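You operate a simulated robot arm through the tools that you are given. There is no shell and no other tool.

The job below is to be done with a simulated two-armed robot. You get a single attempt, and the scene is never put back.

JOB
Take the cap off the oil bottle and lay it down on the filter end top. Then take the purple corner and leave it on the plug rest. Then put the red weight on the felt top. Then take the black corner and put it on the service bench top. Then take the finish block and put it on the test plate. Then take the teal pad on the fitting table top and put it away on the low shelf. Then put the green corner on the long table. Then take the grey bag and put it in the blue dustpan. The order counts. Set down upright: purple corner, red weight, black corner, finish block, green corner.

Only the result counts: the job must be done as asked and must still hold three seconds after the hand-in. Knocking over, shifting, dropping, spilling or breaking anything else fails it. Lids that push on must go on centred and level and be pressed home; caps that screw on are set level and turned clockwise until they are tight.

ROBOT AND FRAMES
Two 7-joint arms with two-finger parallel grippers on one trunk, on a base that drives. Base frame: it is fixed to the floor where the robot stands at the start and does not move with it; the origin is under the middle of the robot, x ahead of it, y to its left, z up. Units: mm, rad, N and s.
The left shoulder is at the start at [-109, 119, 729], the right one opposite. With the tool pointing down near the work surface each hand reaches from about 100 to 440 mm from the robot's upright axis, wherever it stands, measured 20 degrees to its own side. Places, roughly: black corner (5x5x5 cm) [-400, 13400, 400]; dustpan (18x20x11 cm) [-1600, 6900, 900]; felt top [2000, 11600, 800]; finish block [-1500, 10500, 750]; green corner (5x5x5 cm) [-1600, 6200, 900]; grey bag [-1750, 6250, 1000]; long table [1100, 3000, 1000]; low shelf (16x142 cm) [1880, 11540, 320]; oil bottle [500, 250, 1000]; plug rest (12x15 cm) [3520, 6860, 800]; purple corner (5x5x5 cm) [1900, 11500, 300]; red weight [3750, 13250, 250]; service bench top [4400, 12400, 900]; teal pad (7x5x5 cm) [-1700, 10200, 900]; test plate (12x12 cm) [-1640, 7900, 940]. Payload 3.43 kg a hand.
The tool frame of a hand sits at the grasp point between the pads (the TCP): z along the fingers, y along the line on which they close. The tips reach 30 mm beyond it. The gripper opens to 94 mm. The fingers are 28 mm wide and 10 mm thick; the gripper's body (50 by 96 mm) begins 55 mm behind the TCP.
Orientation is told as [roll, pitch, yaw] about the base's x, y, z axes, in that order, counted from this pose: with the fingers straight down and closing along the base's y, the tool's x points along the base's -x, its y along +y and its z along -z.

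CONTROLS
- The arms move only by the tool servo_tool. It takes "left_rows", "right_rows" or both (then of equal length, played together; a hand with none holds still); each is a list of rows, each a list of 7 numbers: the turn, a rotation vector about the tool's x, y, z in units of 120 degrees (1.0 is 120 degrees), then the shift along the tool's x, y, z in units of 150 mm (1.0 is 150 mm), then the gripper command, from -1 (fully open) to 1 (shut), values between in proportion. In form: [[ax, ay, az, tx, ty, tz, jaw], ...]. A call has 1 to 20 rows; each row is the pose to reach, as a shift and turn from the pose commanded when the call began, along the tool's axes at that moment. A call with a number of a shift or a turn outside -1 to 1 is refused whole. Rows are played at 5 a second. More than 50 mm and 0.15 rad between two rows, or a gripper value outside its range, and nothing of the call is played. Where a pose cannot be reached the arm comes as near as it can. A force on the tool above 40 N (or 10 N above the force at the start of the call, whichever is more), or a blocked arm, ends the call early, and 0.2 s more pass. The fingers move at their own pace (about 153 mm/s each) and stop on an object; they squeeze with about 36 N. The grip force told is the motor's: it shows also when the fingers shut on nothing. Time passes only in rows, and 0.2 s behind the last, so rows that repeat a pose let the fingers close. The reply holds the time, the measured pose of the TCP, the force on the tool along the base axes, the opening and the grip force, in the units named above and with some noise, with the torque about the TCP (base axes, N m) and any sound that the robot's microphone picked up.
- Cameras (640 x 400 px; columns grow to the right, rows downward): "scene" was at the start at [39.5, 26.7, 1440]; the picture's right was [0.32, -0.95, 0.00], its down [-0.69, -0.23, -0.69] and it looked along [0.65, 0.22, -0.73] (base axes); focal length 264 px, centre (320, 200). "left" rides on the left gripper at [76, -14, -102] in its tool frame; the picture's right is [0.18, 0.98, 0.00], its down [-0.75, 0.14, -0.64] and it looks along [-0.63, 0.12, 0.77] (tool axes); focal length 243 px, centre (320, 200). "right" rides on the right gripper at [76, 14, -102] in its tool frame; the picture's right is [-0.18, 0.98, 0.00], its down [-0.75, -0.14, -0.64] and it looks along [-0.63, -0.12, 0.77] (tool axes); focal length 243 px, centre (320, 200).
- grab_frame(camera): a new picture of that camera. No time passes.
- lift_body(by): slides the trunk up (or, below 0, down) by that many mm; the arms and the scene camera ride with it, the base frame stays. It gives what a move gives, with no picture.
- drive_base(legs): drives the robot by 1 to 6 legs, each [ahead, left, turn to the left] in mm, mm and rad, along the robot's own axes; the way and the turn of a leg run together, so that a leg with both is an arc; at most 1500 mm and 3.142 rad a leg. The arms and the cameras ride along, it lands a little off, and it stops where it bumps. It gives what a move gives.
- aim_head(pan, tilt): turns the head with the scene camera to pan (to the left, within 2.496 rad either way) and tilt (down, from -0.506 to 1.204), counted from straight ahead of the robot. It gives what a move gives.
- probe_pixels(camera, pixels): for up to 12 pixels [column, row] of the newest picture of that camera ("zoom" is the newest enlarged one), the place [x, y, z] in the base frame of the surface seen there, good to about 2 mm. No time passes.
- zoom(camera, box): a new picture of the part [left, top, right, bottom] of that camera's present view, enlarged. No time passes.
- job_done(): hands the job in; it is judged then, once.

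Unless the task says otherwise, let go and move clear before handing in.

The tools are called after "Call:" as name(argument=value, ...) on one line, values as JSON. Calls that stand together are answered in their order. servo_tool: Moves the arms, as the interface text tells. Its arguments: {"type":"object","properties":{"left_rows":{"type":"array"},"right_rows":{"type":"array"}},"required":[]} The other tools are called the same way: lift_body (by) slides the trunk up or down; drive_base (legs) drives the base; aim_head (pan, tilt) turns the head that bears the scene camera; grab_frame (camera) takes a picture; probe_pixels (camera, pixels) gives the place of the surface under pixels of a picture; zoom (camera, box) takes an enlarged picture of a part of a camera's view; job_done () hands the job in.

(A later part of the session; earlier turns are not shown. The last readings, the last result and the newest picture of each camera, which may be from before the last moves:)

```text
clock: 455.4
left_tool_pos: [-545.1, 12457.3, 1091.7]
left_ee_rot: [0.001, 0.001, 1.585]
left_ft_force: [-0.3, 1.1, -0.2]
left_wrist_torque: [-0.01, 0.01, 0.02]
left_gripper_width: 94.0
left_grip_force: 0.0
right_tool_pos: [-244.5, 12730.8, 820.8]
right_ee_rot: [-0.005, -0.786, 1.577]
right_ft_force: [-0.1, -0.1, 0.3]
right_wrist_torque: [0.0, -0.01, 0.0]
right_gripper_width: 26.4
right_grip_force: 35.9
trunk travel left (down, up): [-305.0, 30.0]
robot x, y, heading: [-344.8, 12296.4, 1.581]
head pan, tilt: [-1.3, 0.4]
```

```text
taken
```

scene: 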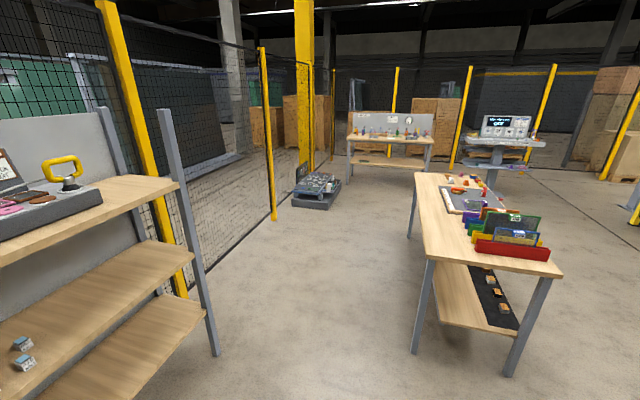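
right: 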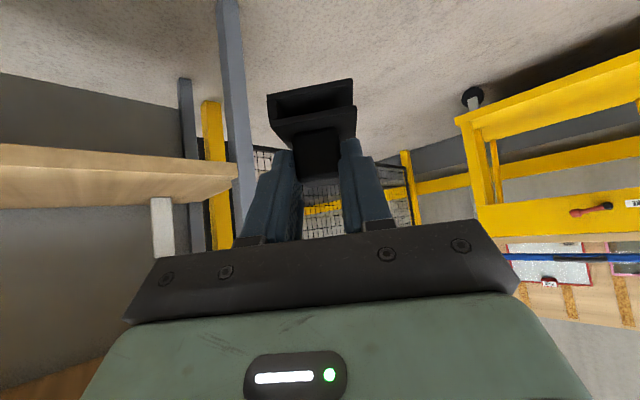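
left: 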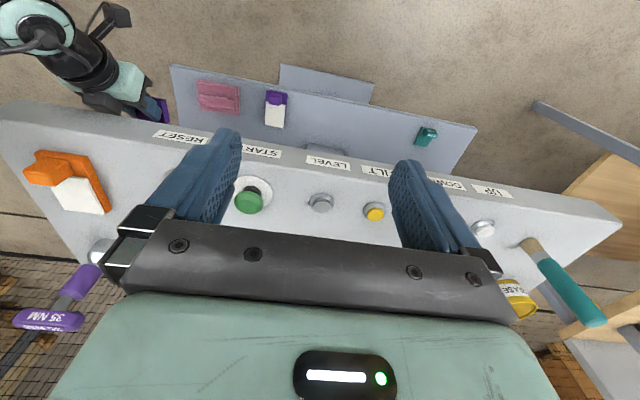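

The corridor behind the felt bench is clear, with the service bench ahead at (390,145). I'll probe the bench's rear edge, the fence posts and the service bench to set the lane.

Call:
probe_pixels(camera="scene", pixels=[[420, 180], [410, 235], [417, 340], [268, 215], [190, 320], [295, 205], [390, 138], [360, 142], [425, 142], [350, 165], [435, 165], [318, 185]])

Call:
zoom(camera="scene", box=[330, 95, 450, 190])

```text
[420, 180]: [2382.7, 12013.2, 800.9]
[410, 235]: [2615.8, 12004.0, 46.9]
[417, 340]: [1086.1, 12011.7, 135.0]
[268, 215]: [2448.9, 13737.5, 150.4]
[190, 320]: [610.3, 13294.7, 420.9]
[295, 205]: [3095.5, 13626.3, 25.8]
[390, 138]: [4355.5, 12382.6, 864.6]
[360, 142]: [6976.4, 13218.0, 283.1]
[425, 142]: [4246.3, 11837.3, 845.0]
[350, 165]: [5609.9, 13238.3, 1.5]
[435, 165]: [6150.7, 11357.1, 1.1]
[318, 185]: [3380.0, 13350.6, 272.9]
```

```text
4.21 times, centred on (390, 142) of scene
```

zoom: 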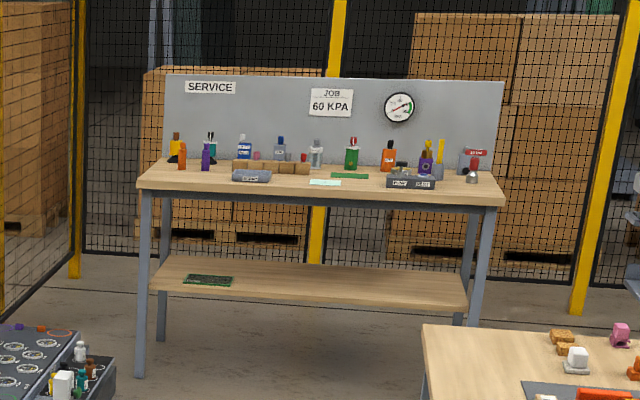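

The lane between y≈12012 and y≈13095 is free. I'll turn to face +x and drive along y≈12550 to x≈3300.

Call:
drive_base(legs=[[0, 0, -1.579], [0, 250, 0], [1450, 0, 0], [1450, 0, 0]])

Call:
aim_head(pan=0.0, tilt=0.4)

Call:
grab_frame(camera="scene")

```text
clock: 475.9
left_tool_pos: [2764.6, 12767.8, 1091.1]
left_ee_rot: [0.0, 0.001, 0.019]
left_ft_force: [0.5, 0.7, 0.4]
left_wrist_torque: [0.03, -0.02, -0.02]
left_gripper_width: 94.2
left_grip_force: 0.1
right_tool_pos: [3038.4, 12467.7, 820.8]
right_ee_rot: [-0.006, -0.787, 0.01]
right_ft_force: [0.3, 0.1, 0.2]
right_wrist_torque: [0.01, 0.01, 0.0]
right_gripper_width: 26.6
right_grip_force: 36.0
trunk travel left (down, up): [-305.0, 30.0]
robot x, y, heading: [2606.7, 12567.3, 0.014]
head pan, tilt: [-1.3, 0.4]
```

```text
clock: 477.4
left_tool_pos: [2762.7, 12767.6, 1091.3]
left_ee_rot: [0.0, 0.0, 0.018]
left_ft_force: [0.3, -0.4, 0.1]
left_wrist_torque: [-0.01, 0.0, -0.01]
left_gripper_width: 93.9
left_grip_force: 0.0
right_tool_pos: [3039.0, 12467.2, 819.7]
right_ee_rot: [-0.006, -0.789, 0.01]
right_ft_force: [0.5, -0.2, -0.7]
right_wrist_torque: [0.01, 0.01, -0.03]
right_gripper_width: 26.8
right_grip_force: 35.9
trunk travel left (down, up): [-305.0, 30.0]
robot x, y, heading: [2605.2, 12566.9, 0.011]
head pan, tilt: [0.0, 0.4]
```

```text
taken
```

scene: 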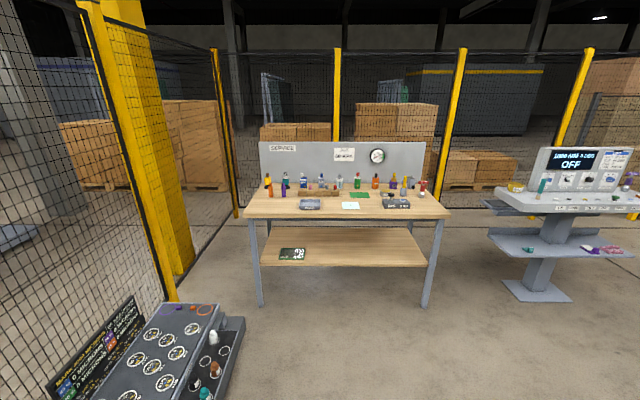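

The service bench is ahead with its bottles along the back. I'll zoom in on the top to pick a free spot.

Call:
zoom(camera="scene", box=[235, 165, 455, 225])

Call:
probe_pixels(camera="scene", pixels=[[260, 206], [285, 210], [330, 210], [350, 206], [310, 204], [372, 208], [425, 210], [397, 204], [345, 216], [250, 216], [445, 216], [320, 193]])

```text
2.91 times, centred on (345, 195) of scene
```

zoom: 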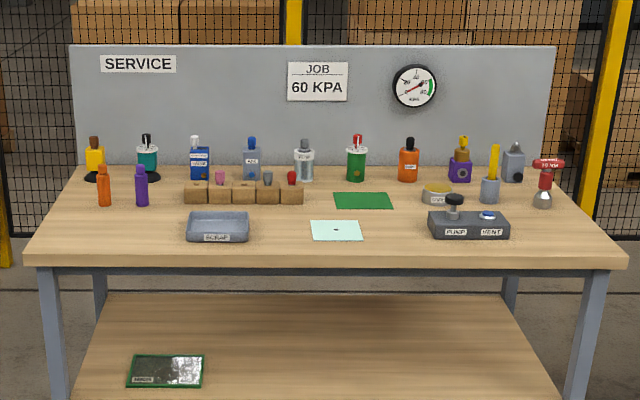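

```text
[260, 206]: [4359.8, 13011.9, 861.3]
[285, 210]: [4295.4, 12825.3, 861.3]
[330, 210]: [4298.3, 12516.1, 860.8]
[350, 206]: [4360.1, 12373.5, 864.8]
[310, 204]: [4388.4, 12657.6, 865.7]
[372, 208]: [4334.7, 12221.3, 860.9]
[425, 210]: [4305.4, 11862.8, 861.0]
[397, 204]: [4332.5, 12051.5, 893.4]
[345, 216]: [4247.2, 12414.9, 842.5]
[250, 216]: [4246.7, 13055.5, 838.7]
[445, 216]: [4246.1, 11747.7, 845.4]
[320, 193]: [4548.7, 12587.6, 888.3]
```

The right end of the bench front, around (4320,11860), has about 100 mm free on every side at z≈861. I'll drive to a standoff there and raise the hand above bench height.

Call:
drive_base(legs=[[800, 0, -0.011], [0, -600, 0]])

Call:
servo_tool(right_rows=[[0, 0, 0, -0.15, 0, -0.15, 1], [0, 0, 0, -0.3, 0, -0.3, 1], [0, 0, 0, -0.45, 0, -0.45, 1], [0, 0, 0, -0.62, 0, -0.62, 1], [0, 0, 0, -0.62, 0, -0.62, 1]])

Call:
aim_head(pan=-0.1, tilt=0.65)

Call:
grab_frame(camera="scene")

```text
clock: 486.9
left_tool_pos: [3570.5, 12185.4, 1092.1]
left_ee_rot: [-0.001, -0.001, 0.018]
left_ft_force: [0.4, 0.5, 0.4]
left_wrist_torque: [0.01, -0.01, -0.02]
left_gripper_width: 94.3
left_grip_force: 0.0
right_tool_pos: [3846.1, 11885.7, 819.5]
right_ee_rot: [-0.004, -0.785, 0.009]
right_ft_force: [0.1, -1.3, -0.6]
right_wrist_torque: [0.04, 0.01, 0.03]
right_gripper_width: 26.8
right_grip_force: 36.2
trunk travel left (down, up): [-305.0, 30.0]
robot x, y, heading: [3415.1, 11986.4, 0.009]
head pan, tilt: [0.0, 0.4]
```

```text
clock: 488.1
left_tool_pos: [3571.3, 12186.3, 1091.7]
left_ee_rot: [0.0, -0.001, 0.017]
left_ft_force: [0.1, 0.0, 0.7]
left_wrist_torque: [0.01, 0.03, -0.01]
left_gripper_width: 94.0
left_grip_force: 0.1
right_tool_pos: [3847.6, 11886.9, 949.6]
right_ee_rot: [-0.006, -0.786, 0.008]
right_ft_force: [0.7, 0.2, -0.1]
right_wrist_torque: [0.02, 0.03, 0.0]
right_gripper_width: 26.6
right_grip_force: 36.1
trunk travel left (down, up): [-305.0, 30.0]
robot x, y, heading: [3414.3, 11985.5, 0.014]
head pan, tilt: [0.0, 0.4]
```

```text
clock: 488.9
left_tool_pos: [3570.8, 12185.7, 1090.2]
left_ee_rot: [-0.001, -0.002, 0.018]
left_ft_force: [0.4, 0.0, 0.2]
left_wrist_torque: [-0.01, -0.03, 0.03]
left_gripper_width: 93.9
left_grip_force: 0.0
right_tool_pos: [3847.3, 11887.6, 950.5]
right_ee_rot: [-0.005, -0.787, 0.011]
right_ft_force: [0.0, 0.3, 0.1]
right_wrist_torque: [0.03, 0.02, -0.03]
right_gripper_width: 26.8
right_grip_force: 35.7
trunk travel left (down, up): [-305.0, 30.0]
robot x, y, heading: [3415.4, 11984.2, 0.01]
head pan, tilt: [-0.099, 0.649]
```

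```text
taken
```

scene: 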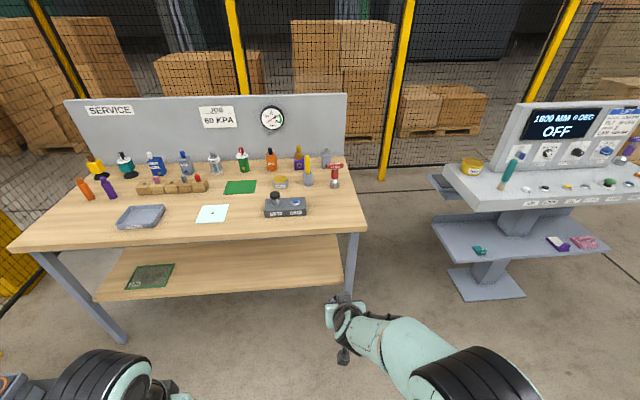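

The hand points at the bench's right end. I'll probe that corner of the top for its exact extent.

Call:
probe_pixels(camera="scene", pixels=[[360, 222], [340, 222], [320, 222], [330, 210], [345, 205], [305, 210], [335, 185], [350, 236], [270, 225], [240, 225], [300, 205], [362, 232]])

```text
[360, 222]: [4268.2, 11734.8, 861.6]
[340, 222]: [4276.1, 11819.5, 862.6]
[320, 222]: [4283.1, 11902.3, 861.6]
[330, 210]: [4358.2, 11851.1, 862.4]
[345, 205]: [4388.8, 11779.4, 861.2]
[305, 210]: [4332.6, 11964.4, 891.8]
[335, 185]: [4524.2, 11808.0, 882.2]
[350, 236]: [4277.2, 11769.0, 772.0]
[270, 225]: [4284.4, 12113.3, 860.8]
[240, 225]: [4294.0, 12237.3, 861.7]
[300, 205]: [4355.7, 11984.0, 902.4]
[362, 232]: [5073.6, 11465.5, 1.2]
```

The free area is y 11725-11950. I'll aim the corner at (4340,11840): drive ahead 400 mm and right 47 mm with its base at about z=898.

Call:
drive_base(legs=[[400, -43, -0.01]])

Call:
grab_frame(camera="right")

Call:
aim_head(pan=-0.2, tilt=1.0)

Call:
grab_frame(camera="scene")

```text
clock: 491.4
left_tool_pos: [3968.4, 12147.0, 1091.5]
left_ee_rot: [0.0, 0.0, 0.015]
left_ft_force: [0.0, 0.8, -0.7]
left_wrist_torque: [-0.01, 0.04, 0.0]
left_gripper_width: 93.9
left_grip_force: 0.1
right_tool_pos: [4244.3, 11849.2, 950.5]
right_ee_rot: [-0.005, -0.787, 0.008]
right_ft_force: [-0.2, -0.4, -0.8]
right_wrist_torque: [-0.01, 0.0, 0.02]
right_gripper_width: 26.7
right_grip_force: 36.2
trunk travel left (down, up): [-305.0, 30.0]
robot x, y, heading: [3809.2, 11948.2, 0.011]
head pan, tilt: [-0.099, 0.649]
```

```text
taken
```

right: 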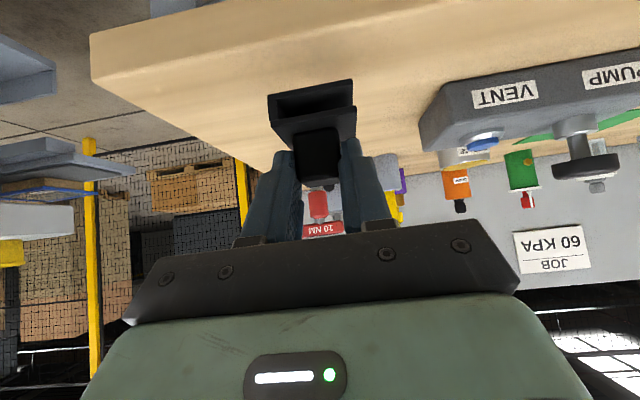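

```text
clock: 492.2
left_tool_pos: [3967.4, 12148.2, 1091.4]
left_ee_rot: [0.0, -0.002, 0.017]
left_ft_force: [-0.2, -0.6, 0.1]
left_wrist_torque: [0.03, 0.01, 0.0]
left_gripper_width: 94.1
left_grip_force: 0.1
right_tool_pos: [4244.6, 11849.1, 950.6]
right_ee_rot: [-0.006, -0.787, 0.009]
right_ft_force: [0.8, -0.1, -0.8]
right_wrist_torque: [0.0, 0.01, -0.02]
right_gripper_width: 26.5
right_grip_force: 36.2
trunk travel left (down, up): [-305.0, 30.0]
robot x, y, heading: [3810.3, 11950.6, 0.011]
head pan, tilt: [-0.201, 1.0]
```

```text
taken
```

scene: 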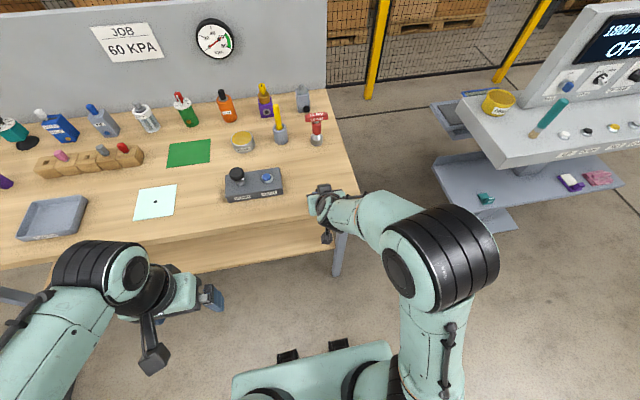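

The corner is over the bench edge, with the tray at (255,185) well clear. I'll move forward 70 mm and lower to just above the surface.

Call:
servo_tool(right_rows=[[0, 0, 0, -0.11, 0, 0.11, 1], [0, 0, 0, -0.22, 0, 0.22, 1], [0, 0, 0, -0.33, 0, 0.33, 1], [0, 0, 0, -0.264, 0, 0.396, 1], [0, 0, 0, -0.198, 0, 0.462, 1], [0, 0, 0, -0.198, 0, 0.462, 1]])

Call:
servo_tool(right_rows=[[0, 0, 0, 0.014, 0, 0.014, 1], [0, 0, 0, 0.024, 0, 0.024, 1], [0, 0, 0, 0.031, 0, 0.031, 1], [0, 0, 0, 0.035, 0, 0.035, 1]])

Call:
grab_frame(camera="right")

```text
clock: 493.6
left_tool_pos: [3966.5, 12147.9, 1091.2]
left_ee_rot: [0.001, -0.001, 0.018]
left_ft_force: [-0.1, -0.1, 0.2]
left_wrist_torque: [0.01, -0.01, -0.04]
left_gripper_width: 93.9
left_grip_force: 0.1
right_tool_pos: [4313.5, 11849.1, 920.9]
right_ee_rot: [-0.004, -0.788, 0.01]
right_ft_force: [0.1, -0.3, -0.9]
right_wrist_torque: [0.03, 0.03, 0.03]
right_gripper_width: 26.6
right_grip_force: 36.2
trunk travel left (down, up): [-305.0, 30.0]
robot x, y, heading: [3808.9, 11948.1, 0.012]
head pan, tilt: [-0.201, 1.0]
```

```text
clock: 494.6
left_tool_pos: [3966.9, 12147.9, 1091.3]
left_ee_rot: [0.0, -0.003, 0.016]
left_ft_force: [0.2, 0.4, -0.2]
left_wrist_torque: [0.0, 0.04, 0.02]
left_gripper_width: 93.8
left_grip_force: 0.0
right_tool_pos: [4313.5, 11848.5, 914.6]
right_ee_rot: [-0.005, -0.787, 0.008]
right_ft_force: [0.6, -0.3, 0.3]
right_wrist_torque: [0.01, 0.0, -0.03]
right_gripper_width: 26.8
right_grip_force: 35.9
trunk travel left (down, up): [-305.0, 30.0]
robot x, y, heading: [3807.2, 11947.4, 0.01]
head pan, tilt: [-0.201, 1.0]
```

```text
taken
```

right: 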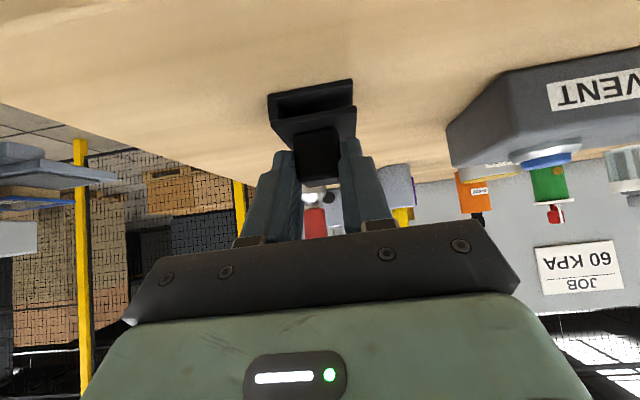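

No contact yet at z≈914.6. I'll keep lowering in about 1 mm steps.

Call:
servo_tool(right_rows=[[0, 0, 0, 0.005, 0, 0.005, 1], [0, 0, 0, 0.01, 0, 0.01, 1], [0, 0, 0, 0.014, 0, 0.014, 1], [0, 0, 0, 0.014, 0, 0.014, 1]])

```text
clock: 495.6
left_tool_pos: [3965.6, 12148.0, 1091.7]
left_ee_rot: [-0.001, -0.002, 0.016]
left_ft_force: [0.4, -0.5, 0.4]
left_wrist_torque: [-0.02, 0.02, 0.01]
left_gripper_width: 93.9
left_grip_force: 0.1
right_tool_pos: [4313.9, 11848.5, 914.8]
right_ee_rot: [-0.007, -0.794, 0.006]
right_ft_force: [0.1, -2.1, 20.5]
right_wrist_torque: [0.11, 0.1, 0.0]
right_gripper_width: 26.5
right_grip_force: 35.9
trunk travel left (down, up): [-305.0, 30.0]
robot x, y, heading: [3806.8, 11947.3, 0.007]
head pan, tilt: [-0.201, 1.0]
```

Contact at 20 N. I'll ease up slightly, open and withdraw along the tool axis.

Call:
servo_tool(right_rows=[[0, 0, 0, -0.007, 0, -0.007, 1], [0, 0, 0, -0.007, 0, -0.007, 0.5], [0, 0, 0, -0.007, 0, -0.007, 0.0], [0, 0, 0, -0.007, 0, -0.007, -0.5], [0, 0, 0, -0.007, 0, -0.1, -0.7], [0, 0, 0, -0.007, 0, -0.25, -1], [0, 0, 0, -0.007, 0, -0.45, -1], [0, 0, 0, -0.007, 0, -0.65, -1]])

Call:
grab_frame(camera="right")

Call:
zoom(camera="scene", box=[220, 100, 400, 260])

```text
clock: 497.4
left_tool_pos: [3966.9, 12148.1, 1091.8]
left_ee_rot: [0.0, -0.001, 0.016]
left_ft_force: [0.0, 0.4, -0.6]
left_wrist_torque: [-0.02, 0.0, -0.01]
left_gripper_width: 93.9
left_grip_force: 0.0
right_tool_pos: [4244.8, 11848.1, 980.6]
right_ee_rot: [-0.005, -0.787, 0.01]
right_ft_force: [0.0, 0.1, -0.2]
right_wrist_torque: [0.01, 0.01, 0.01]
right_gripper_width: 93.7
right_grip_force: 0.0
trunk travel left (down, up): [-305.0, 30.0]
robot x, y, heading: [3810.9, 11941.5, 0.01]
head pan, tilt: [-0.201, 1.0]
```

```text
taken
```

right: 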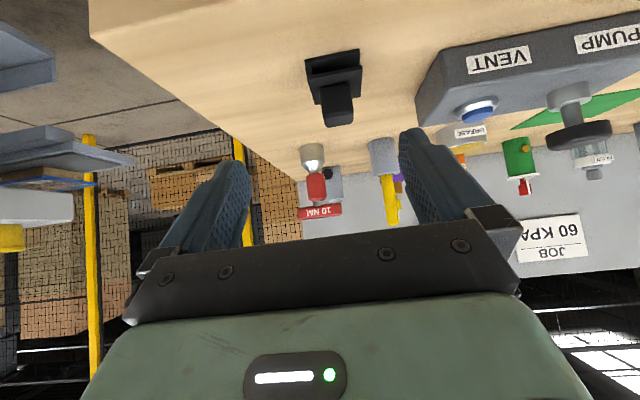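

```text
2.50 times, centred on (310, 180) of scene
```

zoom: 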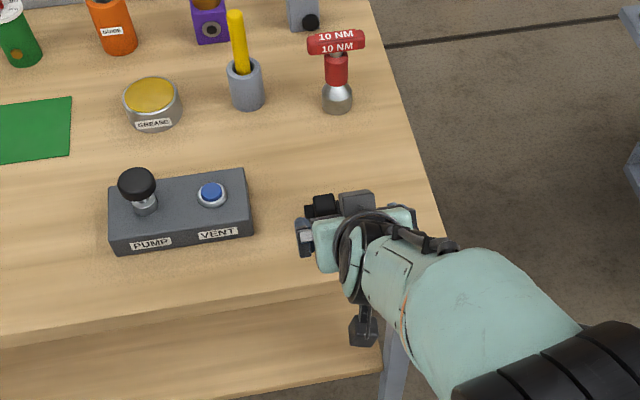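

The black corner stands upright on the service bench at right-view pixel (335,85), so step four is done. Next is the finish block near (-1500,10500): I'll back away, go round below the felt bench and cross to the wall benches.

Call:
drive_base(legs=[[-420, 0, 0], [0, -1200, 0], [0, 0, 3.13]])

Call:
drive_base(legs=[[1450, 0, 0], [1450, 0, 0], [800, 0, 0]])

Call:
aim_head(pan=0.2, tilt=0.5)

Call:
grab_frame(camera="scene")

```text
clock: 517.9
left_tool_pos: [3232.8, 10535.9, 1092.9]
left_ee_rot: [-0.001, -0.002, -3.091]
left_ft_force: [-0.8, -0.2, -0.6]
left_wrist_torque: [-0.03, 0.03, 0.0]
left_gripper_width: 93.9
left_grip_force: 0.0
right_tool_pos: [2944.0, 10822.9, 980.8]
right_ee_rot: [-0.005, -0.789, -3.1]
right_ft_force: [0.3, 0.6, -0.3]
right_wrist_torque: [0.01, -0.02, -0.01]
right_gripper_width: 94.0
right_grip_force: 0.0
trunk travel left (down, up): [-305.0, 30.0]
robot x, y, heading: [3385.9, 10736.2, -3.091]
head pan, tilt: [-0.201, 1.0]
```

```text
clock: 536.0
left_tool_pos: [-526.2, 10418.0, 1091.0]
left_ee_rot: [0.001, 0.0, -3.113]
left_ft_force: [-0.1, -0.1, 0.3]
left_wrist_torque: [0.01, 0.0, -0.01]
left_gripper_width: 94.1
left_grip_force: 0.1
right_tool_pos: [-807.0, 10712.5, 980.3]
right_ee_rot: [-0.006, -0.788, -3.12]
right_ft_force: [0.1, -0.2, 0.8]
right_wrist_torque: [-0.02, 0.02, 0.0]
right_gripper_width: 94.0
right_grip_force: 0.0
trunk travel left (down, up): [-305.0, 30.0]
robot x, y, heading: [-370.7, 10619.9, -3.118]
head pan, tilt: [-0.201, 1.0]
```

```text
clock: 536.9
left_tool_pos: [-525.1, 10417.4, 1092.3]
left_ee_rot: [-0.001, -0.003, -3.113]
left_ft_force: [-0.6, -0.2, 0.0]
left_wrist_torque: [-0.01, -0.02, 0.03]
left_gripper_width: 93.8
left_grip_force: 0.1
right_tool_pos: [-807.3, 10712.9, 980.6]
right_ee_rot: [-0.006, -0.787, -3.119]
right_ft_force: [0.2, 0.2, 0.4]
right_wrist_torque: [-0.02, 0.0, -0.04]
right_gripper_width: 94.1
right_grip_force: 0.1
trunk travel left (down, up): [-305.0, 30.0]
robot x, y, heading: [-370.6, 10620.8, -3.117]
head pan, tilt: [0.201, 0.499]
```

```text
taken
```

scene: 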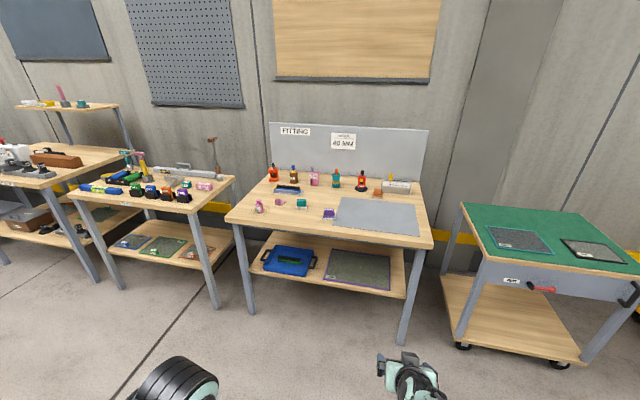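

The fitting table (sign FITTING) is straight ahead with small coloured parts on top. I'll zoom in on it to find the finish block and the teal pad.

Call:
zoom(camera="scene", box=[220, 150, 440, 300])

Call:
zoom(camera="scene", box=[230, 160, 350, 230])

Call:
probe_pixels(camera="scene", pixels=[[303, 203], [329, 213], [280, 203], [258, 207], [378, 191], [397, 187], [288, 189], [380, 215], [240, 215], [430, 245], [290, 258], [360, 270]])

```text
2.67 times, centred on (330, 225) of scene
```

zoom: 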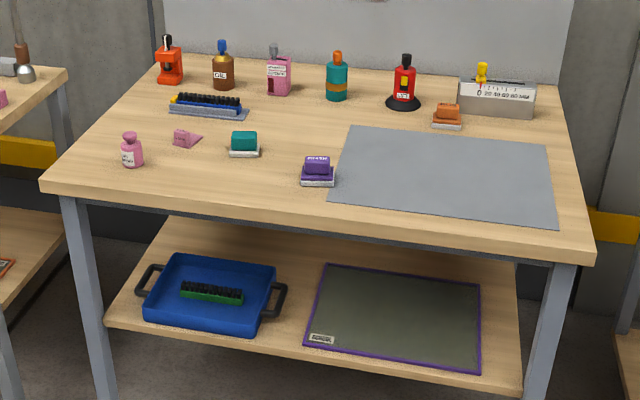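

```text
5.33 times, centred on (290, 195) of scene
```

zoom: 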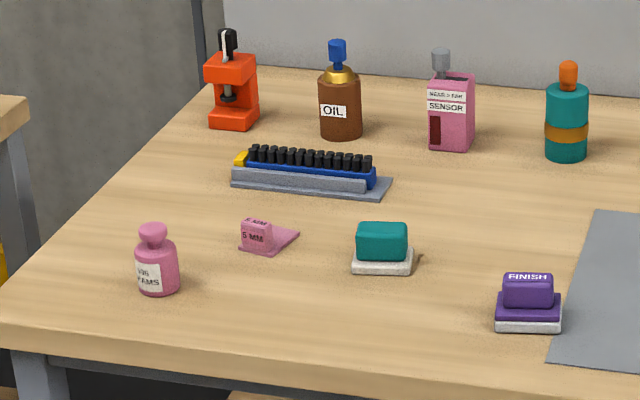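

```text
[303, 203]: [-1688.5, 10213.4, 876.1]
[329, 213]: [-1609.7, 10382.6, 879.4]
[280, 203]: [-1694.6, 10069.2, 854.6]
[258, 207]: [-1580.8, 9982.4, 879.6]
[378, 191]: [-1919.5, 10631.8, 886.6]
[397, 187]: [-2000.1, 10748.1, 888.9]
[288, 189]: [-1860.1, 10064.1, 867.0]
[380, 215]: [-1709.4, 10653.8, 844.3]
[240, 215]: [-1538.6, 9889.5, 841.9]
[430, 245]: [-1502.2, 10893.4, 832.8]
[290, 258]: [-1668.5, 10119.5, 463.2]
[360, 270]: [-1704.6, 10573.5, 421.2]
```

The purple FINISH block stands at about (-1610,10383) and the teal pad at (-1688,10213), on a top at z≈842. I'll point the right hand down, lower the trunk, and move to face the block.

Call:
servo_tool(right_rows=[[0, 0.0625, 0, 0, 0, 0, -1], [0, 0.125, 0, 0, 0, 0, -1], [0, 0.1875, 0, 0, 0, 0, -1], [0, 0.25, 0, 0, 0, 0, -1], [0, 0.3125, 0, 0, 0, 0, -1], [0, 0.376, 0, 0, 0, 0, -1], [0, 0.376, 0, 0, 0, 0, -1]])

Call:
drive_base(legs=[[450, 367, -0.025]])

Call:
aim_head(pan=-0.1, tilt=0.7)

Call:
grab_frame(camera="scene")

```text
clock: 538.5
left_tool_pos: [-524.7, 10417.6, 1090.9]
left_ee_rot: [-0.001, -0.002, -3.11]
left_ft_force: [-0.1, -0.6, -0.9]
left_wrist_torque: [0.02, -0.03, -0.03]
left_gripper_width: 94.1
left_grip_force: 0.1
right_tool_pos: [-805.7, 10713.6, 980.7]
right_ee_rot: [-0.005, 0.0, -3.124]
right_ft_force: [-0.3, 0.2, 0.3]
right_wrist_torque: [-0.03, 0.01, 0.0]
right_gripper_width: 93.9
right_grip_force: 0.1
trunk travel left (down, up): [-305.0, 30.0]
robot x, y, heading: [-369.3, 10619.8, -3.117]
head pan, tilt: [0.201, 0.499]
```

```text
clock: 542.3
left_tool_pos: [-977.6, 10048.5, 1091.1]
left_ee_rot: [0.0, -0.002, 3.141]
left_ft_force: [-0.1, 0.5, -0.2]
left_wrist_torque: [0.02, 0.02, -0.02]
left_gripper_width: 94.0
left_grip_force: 0.1
right_tool_pos: [-1250.1, 10353.5, 979.4]
right_ee_rot: [-0.003, 0.003, 3.129]
right_ft_force: [0.1, 0.2, -1.1]
right_wrist_torque: [0.0, 0.02, 0.0]
right_gripper_width: 94.2
right_grip_force: 0.1
trunk travel left (down, up): [-305.0, 30.0]
robot x, y, heading: [-816.8, 10247.5, 3.133]
head pan, tilt: [0.201, 0.499]
```

```text
clock: 543.1
left_tool_pos: [-977.9, 10048.7, 1092.5]
left_ee_rot: [-0.001, -0.002, 3.142]
left_ft_force: [-1.1, 0.8, -0.9]
left_wrist_torque: [0.01, -0.01, -0.01]
left_gripper_width: 93.9
left_grip_force: 0.1
right_tool_pos: [-1250.1, 10354.2, 979.6]
right_ee_rot: [-0.004, 0.001, 3.129]
right_ft_force: [-0.1, 0.1, -0.1]
right_wrist_torque: [0.02, 0.02, 0.0]
right_gripper_width: 93.9
right_grip_force: 0.0
trunk travel left (down, up): [-305.0, 30.0]
robot x, y, heading: [-817.7, 10245.7, 3.137]
head pan, tilt: [-0.099, 0.7]
```

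```text
taken
```

scene: 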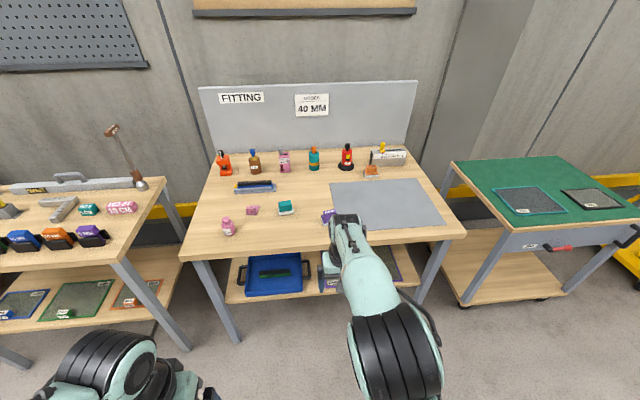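

The right hand hovers just in front of the table. I'll drive 300 mm ahead and examine the finish block with the hand camera.

Call:
drive_base(legs=[[300, -25, 0.005]])

Call:
grab_frame(camera="right")

Call:
zoom(camera="right", box=[240, 80, 420, 220])

```text
clock: 545.2
left_tool_pos: [-1290.3, 10074.2, 1092.5]
left_ee_rot: [0.0, -0.002, -3.135]
left_ft_force: [-0.5, -0.2, 0.8]
left_wrist_torque: [-0.02, 0.01, 0.0]
left_gripper_width: 93.8
left_grip_force: 0.0
right_tool_pos: [-1564.8, 10376.0, 979.4]
right_ee_rot: [-0.004, 0.001, 3.137]
right_ft_force: [-0.3, -0.4, -0.4]
right_wrist_torque: [-0.01, -0.01, -0.01]
right_gripper_width: 94.3
right_grip_force: 0.1
trunk travel left (down, up): [-305.0, 30.0]
robot x, y, heading: [-1131.4, 10272.9, -3.14]
head pan, tilt: [-0.099, 0.7]
```

```text
taken
```

right: 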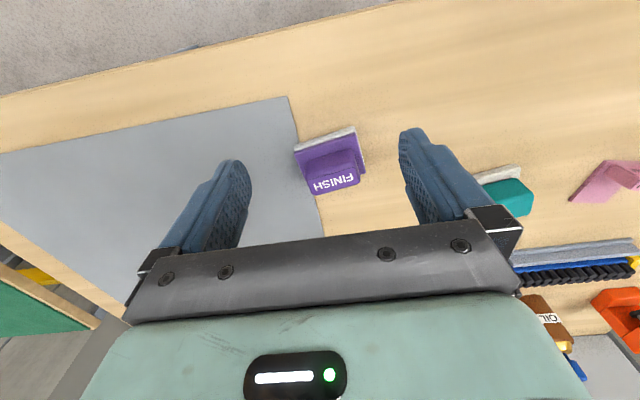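

```text
2.86 times, centred on (330, 150) of right
```

zoom: 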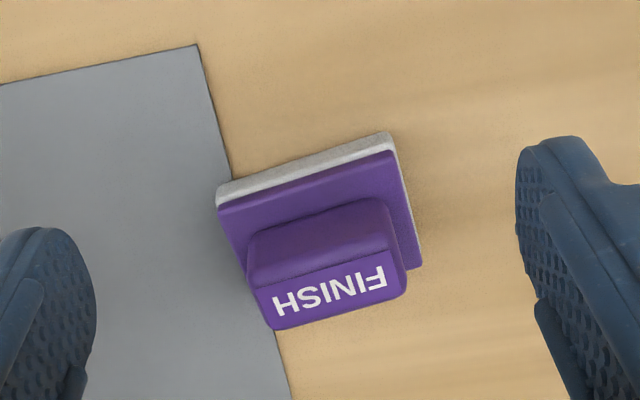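

The FINISH block has a white base, a purple plate and a handle on top, right between the fingers. I'll probe its edges for the centre, angle and heights.

Call:
probe_pixels(camera="zoom", pixels=[[222, 190], [385, 138], [228, 212], [392, 158], [415, 258], [255, 262], [265, 322], [378, 212], [400, 290], [325, 290], [320, 240], [300, 140]])

```text
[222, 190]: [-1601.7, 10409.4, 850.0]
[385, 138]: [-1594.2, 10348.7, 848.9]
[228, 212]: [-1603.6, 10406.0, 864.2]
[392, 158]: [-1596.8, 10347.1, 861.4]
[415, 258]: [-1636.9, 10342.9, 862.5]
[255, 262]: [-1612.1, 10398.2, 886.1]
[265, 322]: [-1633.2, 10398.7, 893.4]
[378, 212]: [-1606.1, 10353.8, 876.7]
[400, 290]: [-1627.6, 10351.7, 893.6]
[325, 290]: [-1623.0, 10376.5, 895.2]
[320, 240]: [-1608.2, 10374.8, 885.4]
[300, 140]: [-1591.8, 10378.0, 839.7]
```

The handle is about 47 x 27 mm, centred near (-1622,10375.6), turned 7° from square, with its top at z≈895 and the plate top at z≈864. I'll rotate the wrist 7°, move over it and descend to just above.

Call:
servo_tool(right_rows=[[0, 0, -0.02, -0.13, 0, 0.05, -1], [0, 0, -0.04, -0.26, 0, 0.12, -1], [0, 0, -0.0592, -0.38, 0.003, 0.2, -1], [0, 0, -0.0592, -0.38, 0.003, 0.3, -1], [0, 0, -0.0592, -0.38, 0.003, 0.3, -1]])

Call:
grab_frame(camera="right")

Call:
zoom(camera="right", box=[220, 80, 420, 240])

```text
clock: 546.5
left_tool_pos: [-1289.1, 10074.2, 1090.9]
left_ee_rot: [-0.001, -0.002, -3.137]
left_ft_force: [-0.3, -0.5, 0.5]
left_wrist_torque: [0.02, 0.01, -0.01]
left_gripper_width: 93.8
left_grip_force: 0.1
right_tool_pos: [-1620.2, 10376.9, 934.5]
right_ee_rot: [-0.005, 0.003, -3.023]
right_ft_force: [-0.3, 0.7, 0.5]
right_wrist_torque: [-0.03, -0.02, -0.02]
right_gripper_width: 94.4
right_grip_force: 0.2
trunk travel left (down, up): [-305.0, 30.0]
robot x, y, heading: [-1130.6, 10280.3, -3.142]
head pan, tilt: [-0.099, 0.7]
```

```text
taken
```

right: 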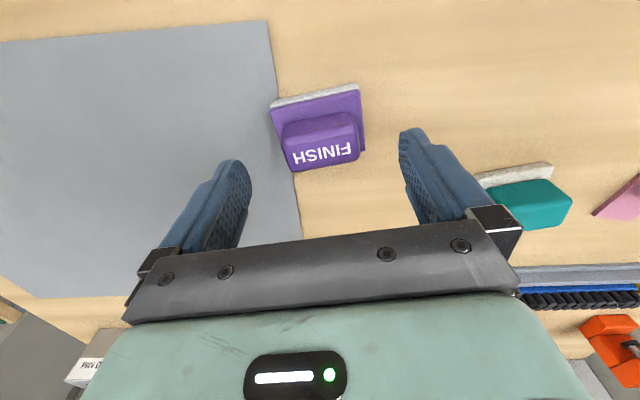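

```text
2.50 times, centred on (320, 160) of right
```

zoom: 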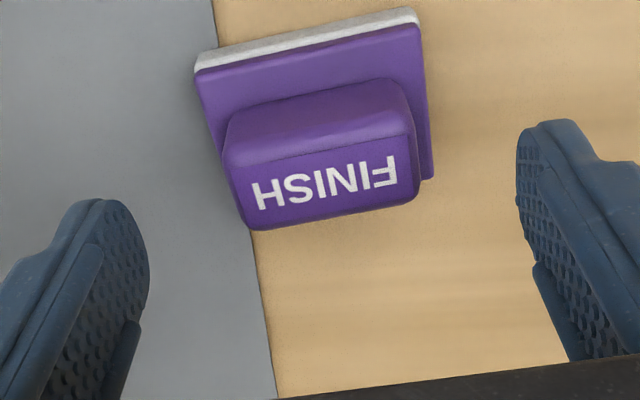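

The handle sits centrally at about (322,150). I'll probe its top corners once more before descending.

Call:
probe_pixels(camera="zoom", pixels=[[228, 165], [410, 128], [250, 222], [415, 188], [320, 145], [325, 200], [205, 85], [415, 45], [425, 170], [330, 175]])

```text
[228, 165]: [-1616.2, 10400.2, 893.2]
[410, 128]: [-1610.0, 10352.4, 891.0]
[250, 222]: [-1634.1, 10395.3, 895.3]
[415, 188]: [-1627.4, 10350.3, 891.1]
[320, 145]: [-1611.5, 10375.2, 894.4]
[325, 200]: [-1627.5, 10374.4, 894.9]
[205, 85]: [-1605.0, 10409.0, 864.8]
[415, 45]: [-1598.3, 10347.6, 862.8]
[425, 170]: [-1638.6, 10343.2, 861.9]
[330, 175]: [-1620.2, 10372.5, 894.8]
```

The handle's top is centred at (-1622,10374.5), level with the fingers' line. I'll descend 37 mm and close across its ends.

Call:
servo_tool(right_rows=[[0, 0, 0, -0.01, 0.016, 0.1, -1], [0, 0, 0, -0.01, 0.016, 0.2, -1], [0, 0, 0, -0.01, 0.016, 0.25, -1], [0, 0, 0, -0.01, 0.016, 0.25, -0.5], [0, 0, 0, -0.01, 0.016, 0.25, -0.1], [0, 0, 0, -0.01, 0.016, 0.25, 0.3], [0, 0, 0, -0.01, 0.016, 0.25, 1], [0, 0, 0, -0.01, 0.016, 0.25, 1]])

Call:
grab_frame(camera="right")

```text
clock: 548.2
left_tool_pos: [-1289.1, 10073.4, 1092.4]
left_ee_rot: [0.002, 0.0, -3.137]
left_ft_force: [1.1, 0.0, 1.4]
left_wrist_torque: [0.01, -0.02, -0.01]
left_gripper_width: 94.1
left_grip_force: 0.0
right_tool_pos: [-1621.8, 10373.4, 899.4]
right_ee_rot: [-0.004, -0.001, -3.022]
right_ft_force: [-0.3, 0.8, 9.8]
right_wrist_torque: [-0.32, -0.03, -0.03]
right_gripper_width: 53.2
right_grip_force: 36.4
trunk travel left (down, up): [-305.0, 30.0]
robot x, y, heading: [-1130.4, 10272.6, -3.14]
head pan, tilt: [-0.099, 0.7]
```

```text
taken
```

right: 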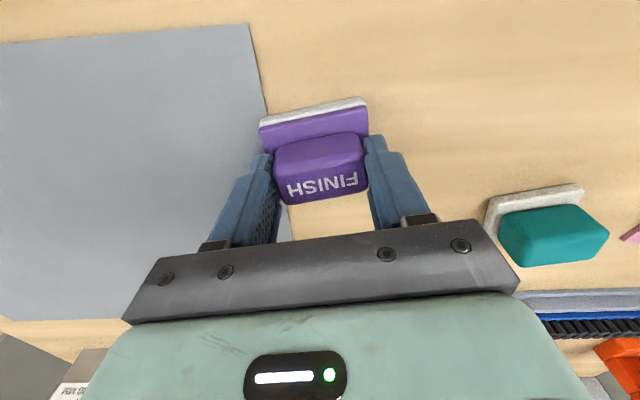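

The handle is gripped at 53 mm with a slight 10 N upward push, so the tips rest near the plate. I'll lift it 60 mm and check that it comes up level.

Call:
servo_tool(right_rows=[[0, 0, 0, 0, 0, -0.03, 1], [0, 0, 0, 0, 0, -0.1, 1], [0, 0, 0, 0, 0, -0.25, 1], [0, 0, 0, 0, 0, -0.4, 1], [0, 0, 0, 0, 0, -0.4, 1]])

Call:
grab_frame(camera="right")

Call:
zoom(camera="scene", box=[240, 180, 400, 300])

```text
clock: 549.5
left_tool_pos: [-1290.1, 10074.4, 1091.1]
left_ee_rot: [0.0, -0.002, -3.136]
left_ft_force: [-0.7, 0.1, 0.5]
left_wrist_torque: [-0.02, -0.01, -0.01]
left_gripper_width: 94.1
left_grip_force: 0.0
right_tool_pos: [-1622.7, 10374.3, 956.5]
right_ee_rot: [-0.004, 0.001, -3.022]
right_ft_force: [-0.5, 0.7, 0.3]
right_wrist_torque: [-0.03, 0.0, -0.02]
right_gripper_width: 53.0
right_grip_force: 36.1
trunk travel left (down, up): [-305.0, 30.0]
robot x, y, heading: [-1129.0, 10275.1, -3.145]
head pan, tilt: [-0.099, 0.7]
```

```text
taken
```

right: 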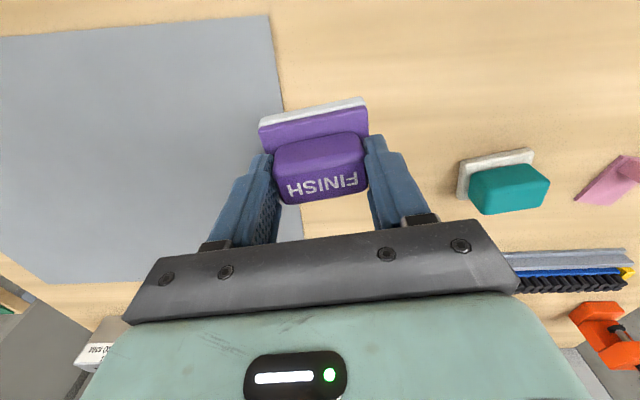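

```text
3.33 times, centred on (320, 240) of scene
```

zoom: 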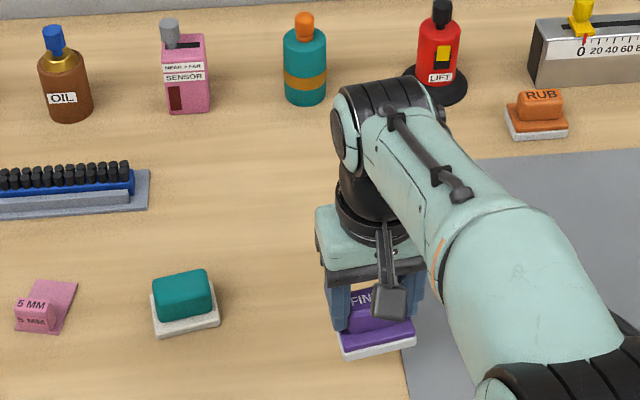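

The finish block came up level and nothing else moved. I'll back off 400 mm and strafe left along the benches toward the test plate near y≈7900.

Call:
drive_base(legs=[[-400, 0, 0], [0, 1300, 0], [0, 1150, 0]])

Call:
aim_head(pan=0.0, tilt=0.5)

Call:
grab_frame(camera="scene")

```text
clock: 573.2
left_tool_pos: [-859.8, 7607.1, 1092.3]
left_ee_rot: [0.001, -0.001, -3.111]
left_ft_force: [0.3, -0.4, 0.1]
left_wrist_torque: [0.02, 0.05, 0.02]
left_gripper_width: 93.9
left_grip_force: 0.1
right_tool_pos: [-1198.9, 7897.6, 956.7]
right_ee_rot: [-0.003, 0.001, -3.0]
right_ft_force: [0.2, 0.2, -1.1]
right_wrist_torque: [0.03, 0.0, 0.0]
right_gripper_width: 52.7
right_grip_force: 35.7
trunk travel left (down, up): [-305.0, 30.0]
robot x, y, heading: [-705.0, 7805.8, -3.12]
head pan, tilt: [-0.099, 0.7]
```

```text
clock: 574.0
left_tool_pos: [-858.8, 7606.1, 1090.5]
left_ee_rot: [0.0, -0.003, -3.112]
left_ft_force: [0.4, 0.0, -0.2]
left_wrist_torque: [-0.01, 0.0, 0.02]
left_gripper_width: 93.9
left_grip_force: 0.1
right_tool_pos: [-1198.7, 7897.4, 957.6]
right_ee_rot: [-0.002, 0.001, -3.0]
right_ft_force: [-0.4, -0.5, -0.9]
right_wrist_torque: [0.04, 0.0, 0.0]
right_gripper_width: 52.9
right_grip_force: 36.4
trunk travel left (down, up): [-305.0, 30.0]
robot x, y, heading: [-703.7, 7807.4, -3.12]
head pan, tilt: [0.0, 0.499]
```

```text
taken
```

scene: 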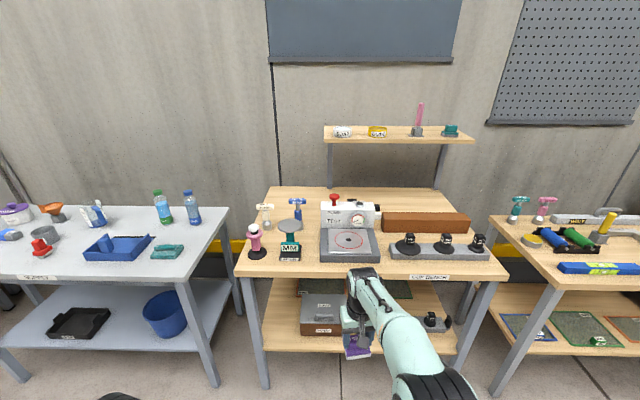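

A testing machine with a round-marked plate stands at (348,240). I'll zoom in and probe it.

Call:
zoom(camera="scene", box=[290, 185, 410, 275])

Call:
probe_pixels(camera="zoom", pixels=[[310, 250], [230, 250], [390, 250], [310, 220], [310, 285], [180, 290], [430, 290], [310, 330], [310, 150], [200, 170], [415, 170], [310, 200]])

```text
4.44 times, centred on (350, 230) of scene
```

zoom: 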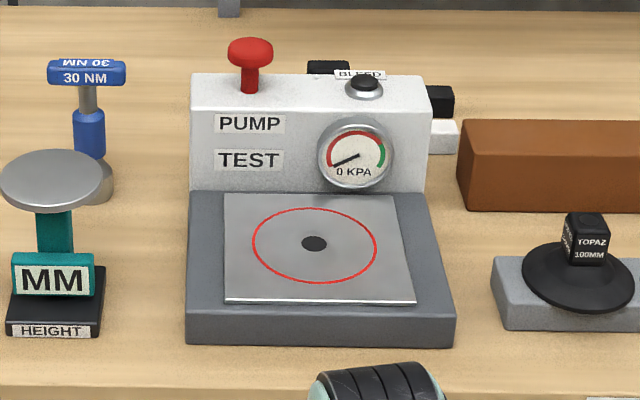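

```text
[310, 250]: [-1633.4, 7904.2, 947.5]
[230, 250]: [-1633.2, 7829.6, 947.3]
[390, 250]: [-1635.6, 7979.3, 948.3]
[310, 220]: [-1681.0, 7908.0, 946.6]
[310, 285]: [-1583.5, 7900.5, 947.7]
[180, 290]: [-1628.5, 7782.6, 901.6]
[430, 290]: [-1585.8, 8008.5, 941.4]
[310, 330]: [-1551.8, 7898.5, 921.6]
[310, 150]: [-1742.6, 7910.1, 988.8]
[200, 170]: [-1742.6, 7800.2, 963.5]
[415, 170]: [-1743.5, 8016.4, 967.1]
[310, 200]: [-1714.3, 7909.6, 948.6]
```

The test plate's top is at z≈947.5 with its circle centred near (-1640,7906). I'll raise the block about 90 mm and drive 380 mm ahead.

Call:
servo_tool(right_rows=[[0, 0, 0, 0, 0, -0.2, 1], [0, 0, 0, 0, 0, -0.4, 1], [0, 0, 0, 0, 0, -0.6, 1], [0, 0, 0, 0, 0, -0.6, 1]])

Call:
drive_base(legs=[[375, -16, -0.02]])

Call:
aim_head(pan=-0.1, tilt=0.9)

Call:
grab_frame(camera="scene")

Call:
grab_frame(camera="right")

```text
clock: 575.0
left_tool_pos: [-859.1, 7606.8, 1091.1]
left_ee_rot: [0.0, -0.001, -3.112]
left_ft_force: [0.5, 0.0, 0.0]
left_wrist_torque: [0.0, 0.01, -0.02]
left_gripper_width: 93.8
left_grip_force: 0.1
right_tool_pos: [-1198.5, 7898.5, 1048.2]
right_ee_rot: [-0.003, 0.001, -2.999]
right_ft_force: [0.1, -0.1, -0.8]
right_wrist_torque: [0.0, 0.0, 0.0]
right_gripper_width: 52.7
right_grip_force: 36.2
trunk travel left (down, up): [-305.0, 30.0]
robot x, y, heading: [-707.4, 7810.6, -3.122]
head pan, tilt: [0.0, 0.499]
```

```text
clock: 577.3
left_tool_pos: [-1231.4, 7618.5, 1090.9]
left_ee_rot: [-0.001, -0.001, -3.127]
left_ft_force: [-0.3, -0.9, -0.7]
left_wrist_torque: [-0.02, -0.03, 0.0]
left_gripper_width: 93.7
left_grip_force: 0.1
right_tool_pos: [-1565.7, 7917.3, 1048.5]
right_ee_rot: [-0.003, 0.001, -3.015]
right_ft_force: [0.3, 0.2, 0.0]
right_wrist_torque: [-0.02, -0.02, -0.02]
right_gripper_width: 52.8
right_grip_force: 35.4
trunk travel left (down, up): [-305.0, 30.0]
robot x, y, heading: [-1076.0, 7821.4, -3.131]
head pan, tilt: [0.0, 0.499]
```

```text
clock: 578.2
left_tool_pos: [-1232.6, 7617.6, 1092.3]
left_ee_rot: [0.0, -0.002, -3.127]
left_ft_force: [-0.4, 0.0, -0.1]
left_wrist_torque: [-0.03, 0.04, 0.01]
left_gripper_width: 94.1
left_grip_force: 0.2
right_tool_pos: [-1565.7, 7916.9, 1048.0]
right_ee_rot: [-0.004, 0.002, -3.016]
right_ft_force: [0.3, -0.4, -0.4]
right_wrist_torque: [0.02, -0.03, 0.03]
right_gripper_width: 52.8
right_grip_force: 36.2
trunk travel left (down, up): [-305.0, 30.0]
robot x, y, heading: [-1073.4, 7817.9, -3.136]
head pan, tilt: [-0.099, 0.901]
```

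```text
taken
```

scene: 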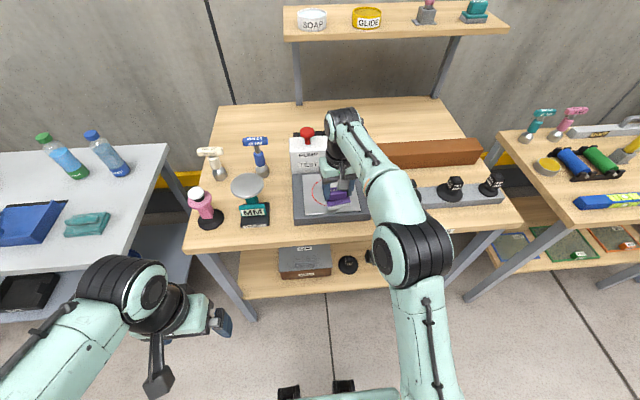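

```text
taken
```

right: 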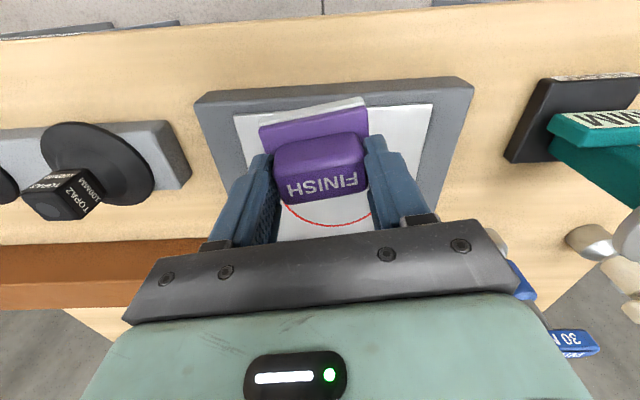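

The block is over the front of the tester. I'll move forward 70 mm to the circle's centre and lower to about 8 mm above the plate.

Call:
servo_tool(right_rows=[[0, 0, 0, -0.12, 0.005, 0, 1], [0, 0, 0, -0.24, 0.01, 0, 1], [0, 0, 0, -0.36, 0.017, 0, 1], [0, 0, 0, -0.465, 0.017, 0.06, 1], [0, 0, 0, -0.465, 0.017, 0.15, 1], [0, 0, 0, -0.465, 0.017, 0.22, 1], [0, 0, 0, -0.465, 0.017, 0.22, 1]])

Call:
grab_frame(camera="right")

Call:
zoom(camera="scene", box=[260, 90, 400, 240])

```text
clock: 579.8
left_tool_pos: [-1231.2, 7618.1, 1091.0]
left_ee_rot: [0.0, -0.001, -3.127]
left_ft_force: [0.6, 0.1, 0.2]
left_wrist_torque: [-0.02, 0.0, 0.01]
left_gripper_width: 93.9
left_grip_force: 0.0
right_tool_pos: [-1620.3, 7909.8, 1012.0]
right_ee_rot: [-0.003, 0.0, -3.014]
right_ft_force: [-0.2, -0.2, -1.0]
right_wrist_torque: [-0.01, -0.03, -0.01]
right_gripper_width: 52.7
right_grip_force: 36.3
right hand out of reach, approached as far as the arm can: row 3, 4, 5, 6, 7
trunk travel left (down, up): [-305.0, 30.0]
robot x, y, heading: [-1071.9, 7818.6, -3.135]
head pan, tilt: [-0.099, 0.901]
```

```text
taken
```

right: 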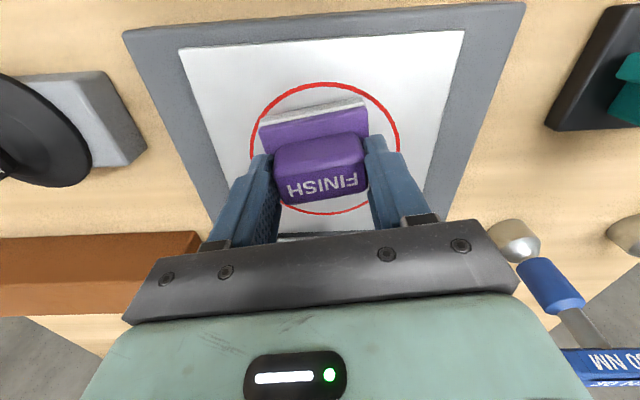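

```text
2.67 times, centred on (330, 165) of scene
```

zoom: 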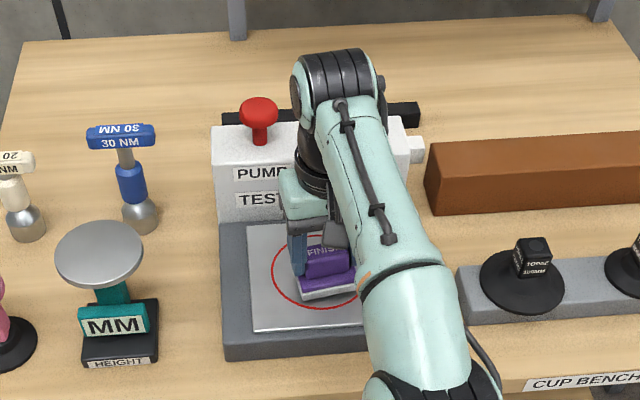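

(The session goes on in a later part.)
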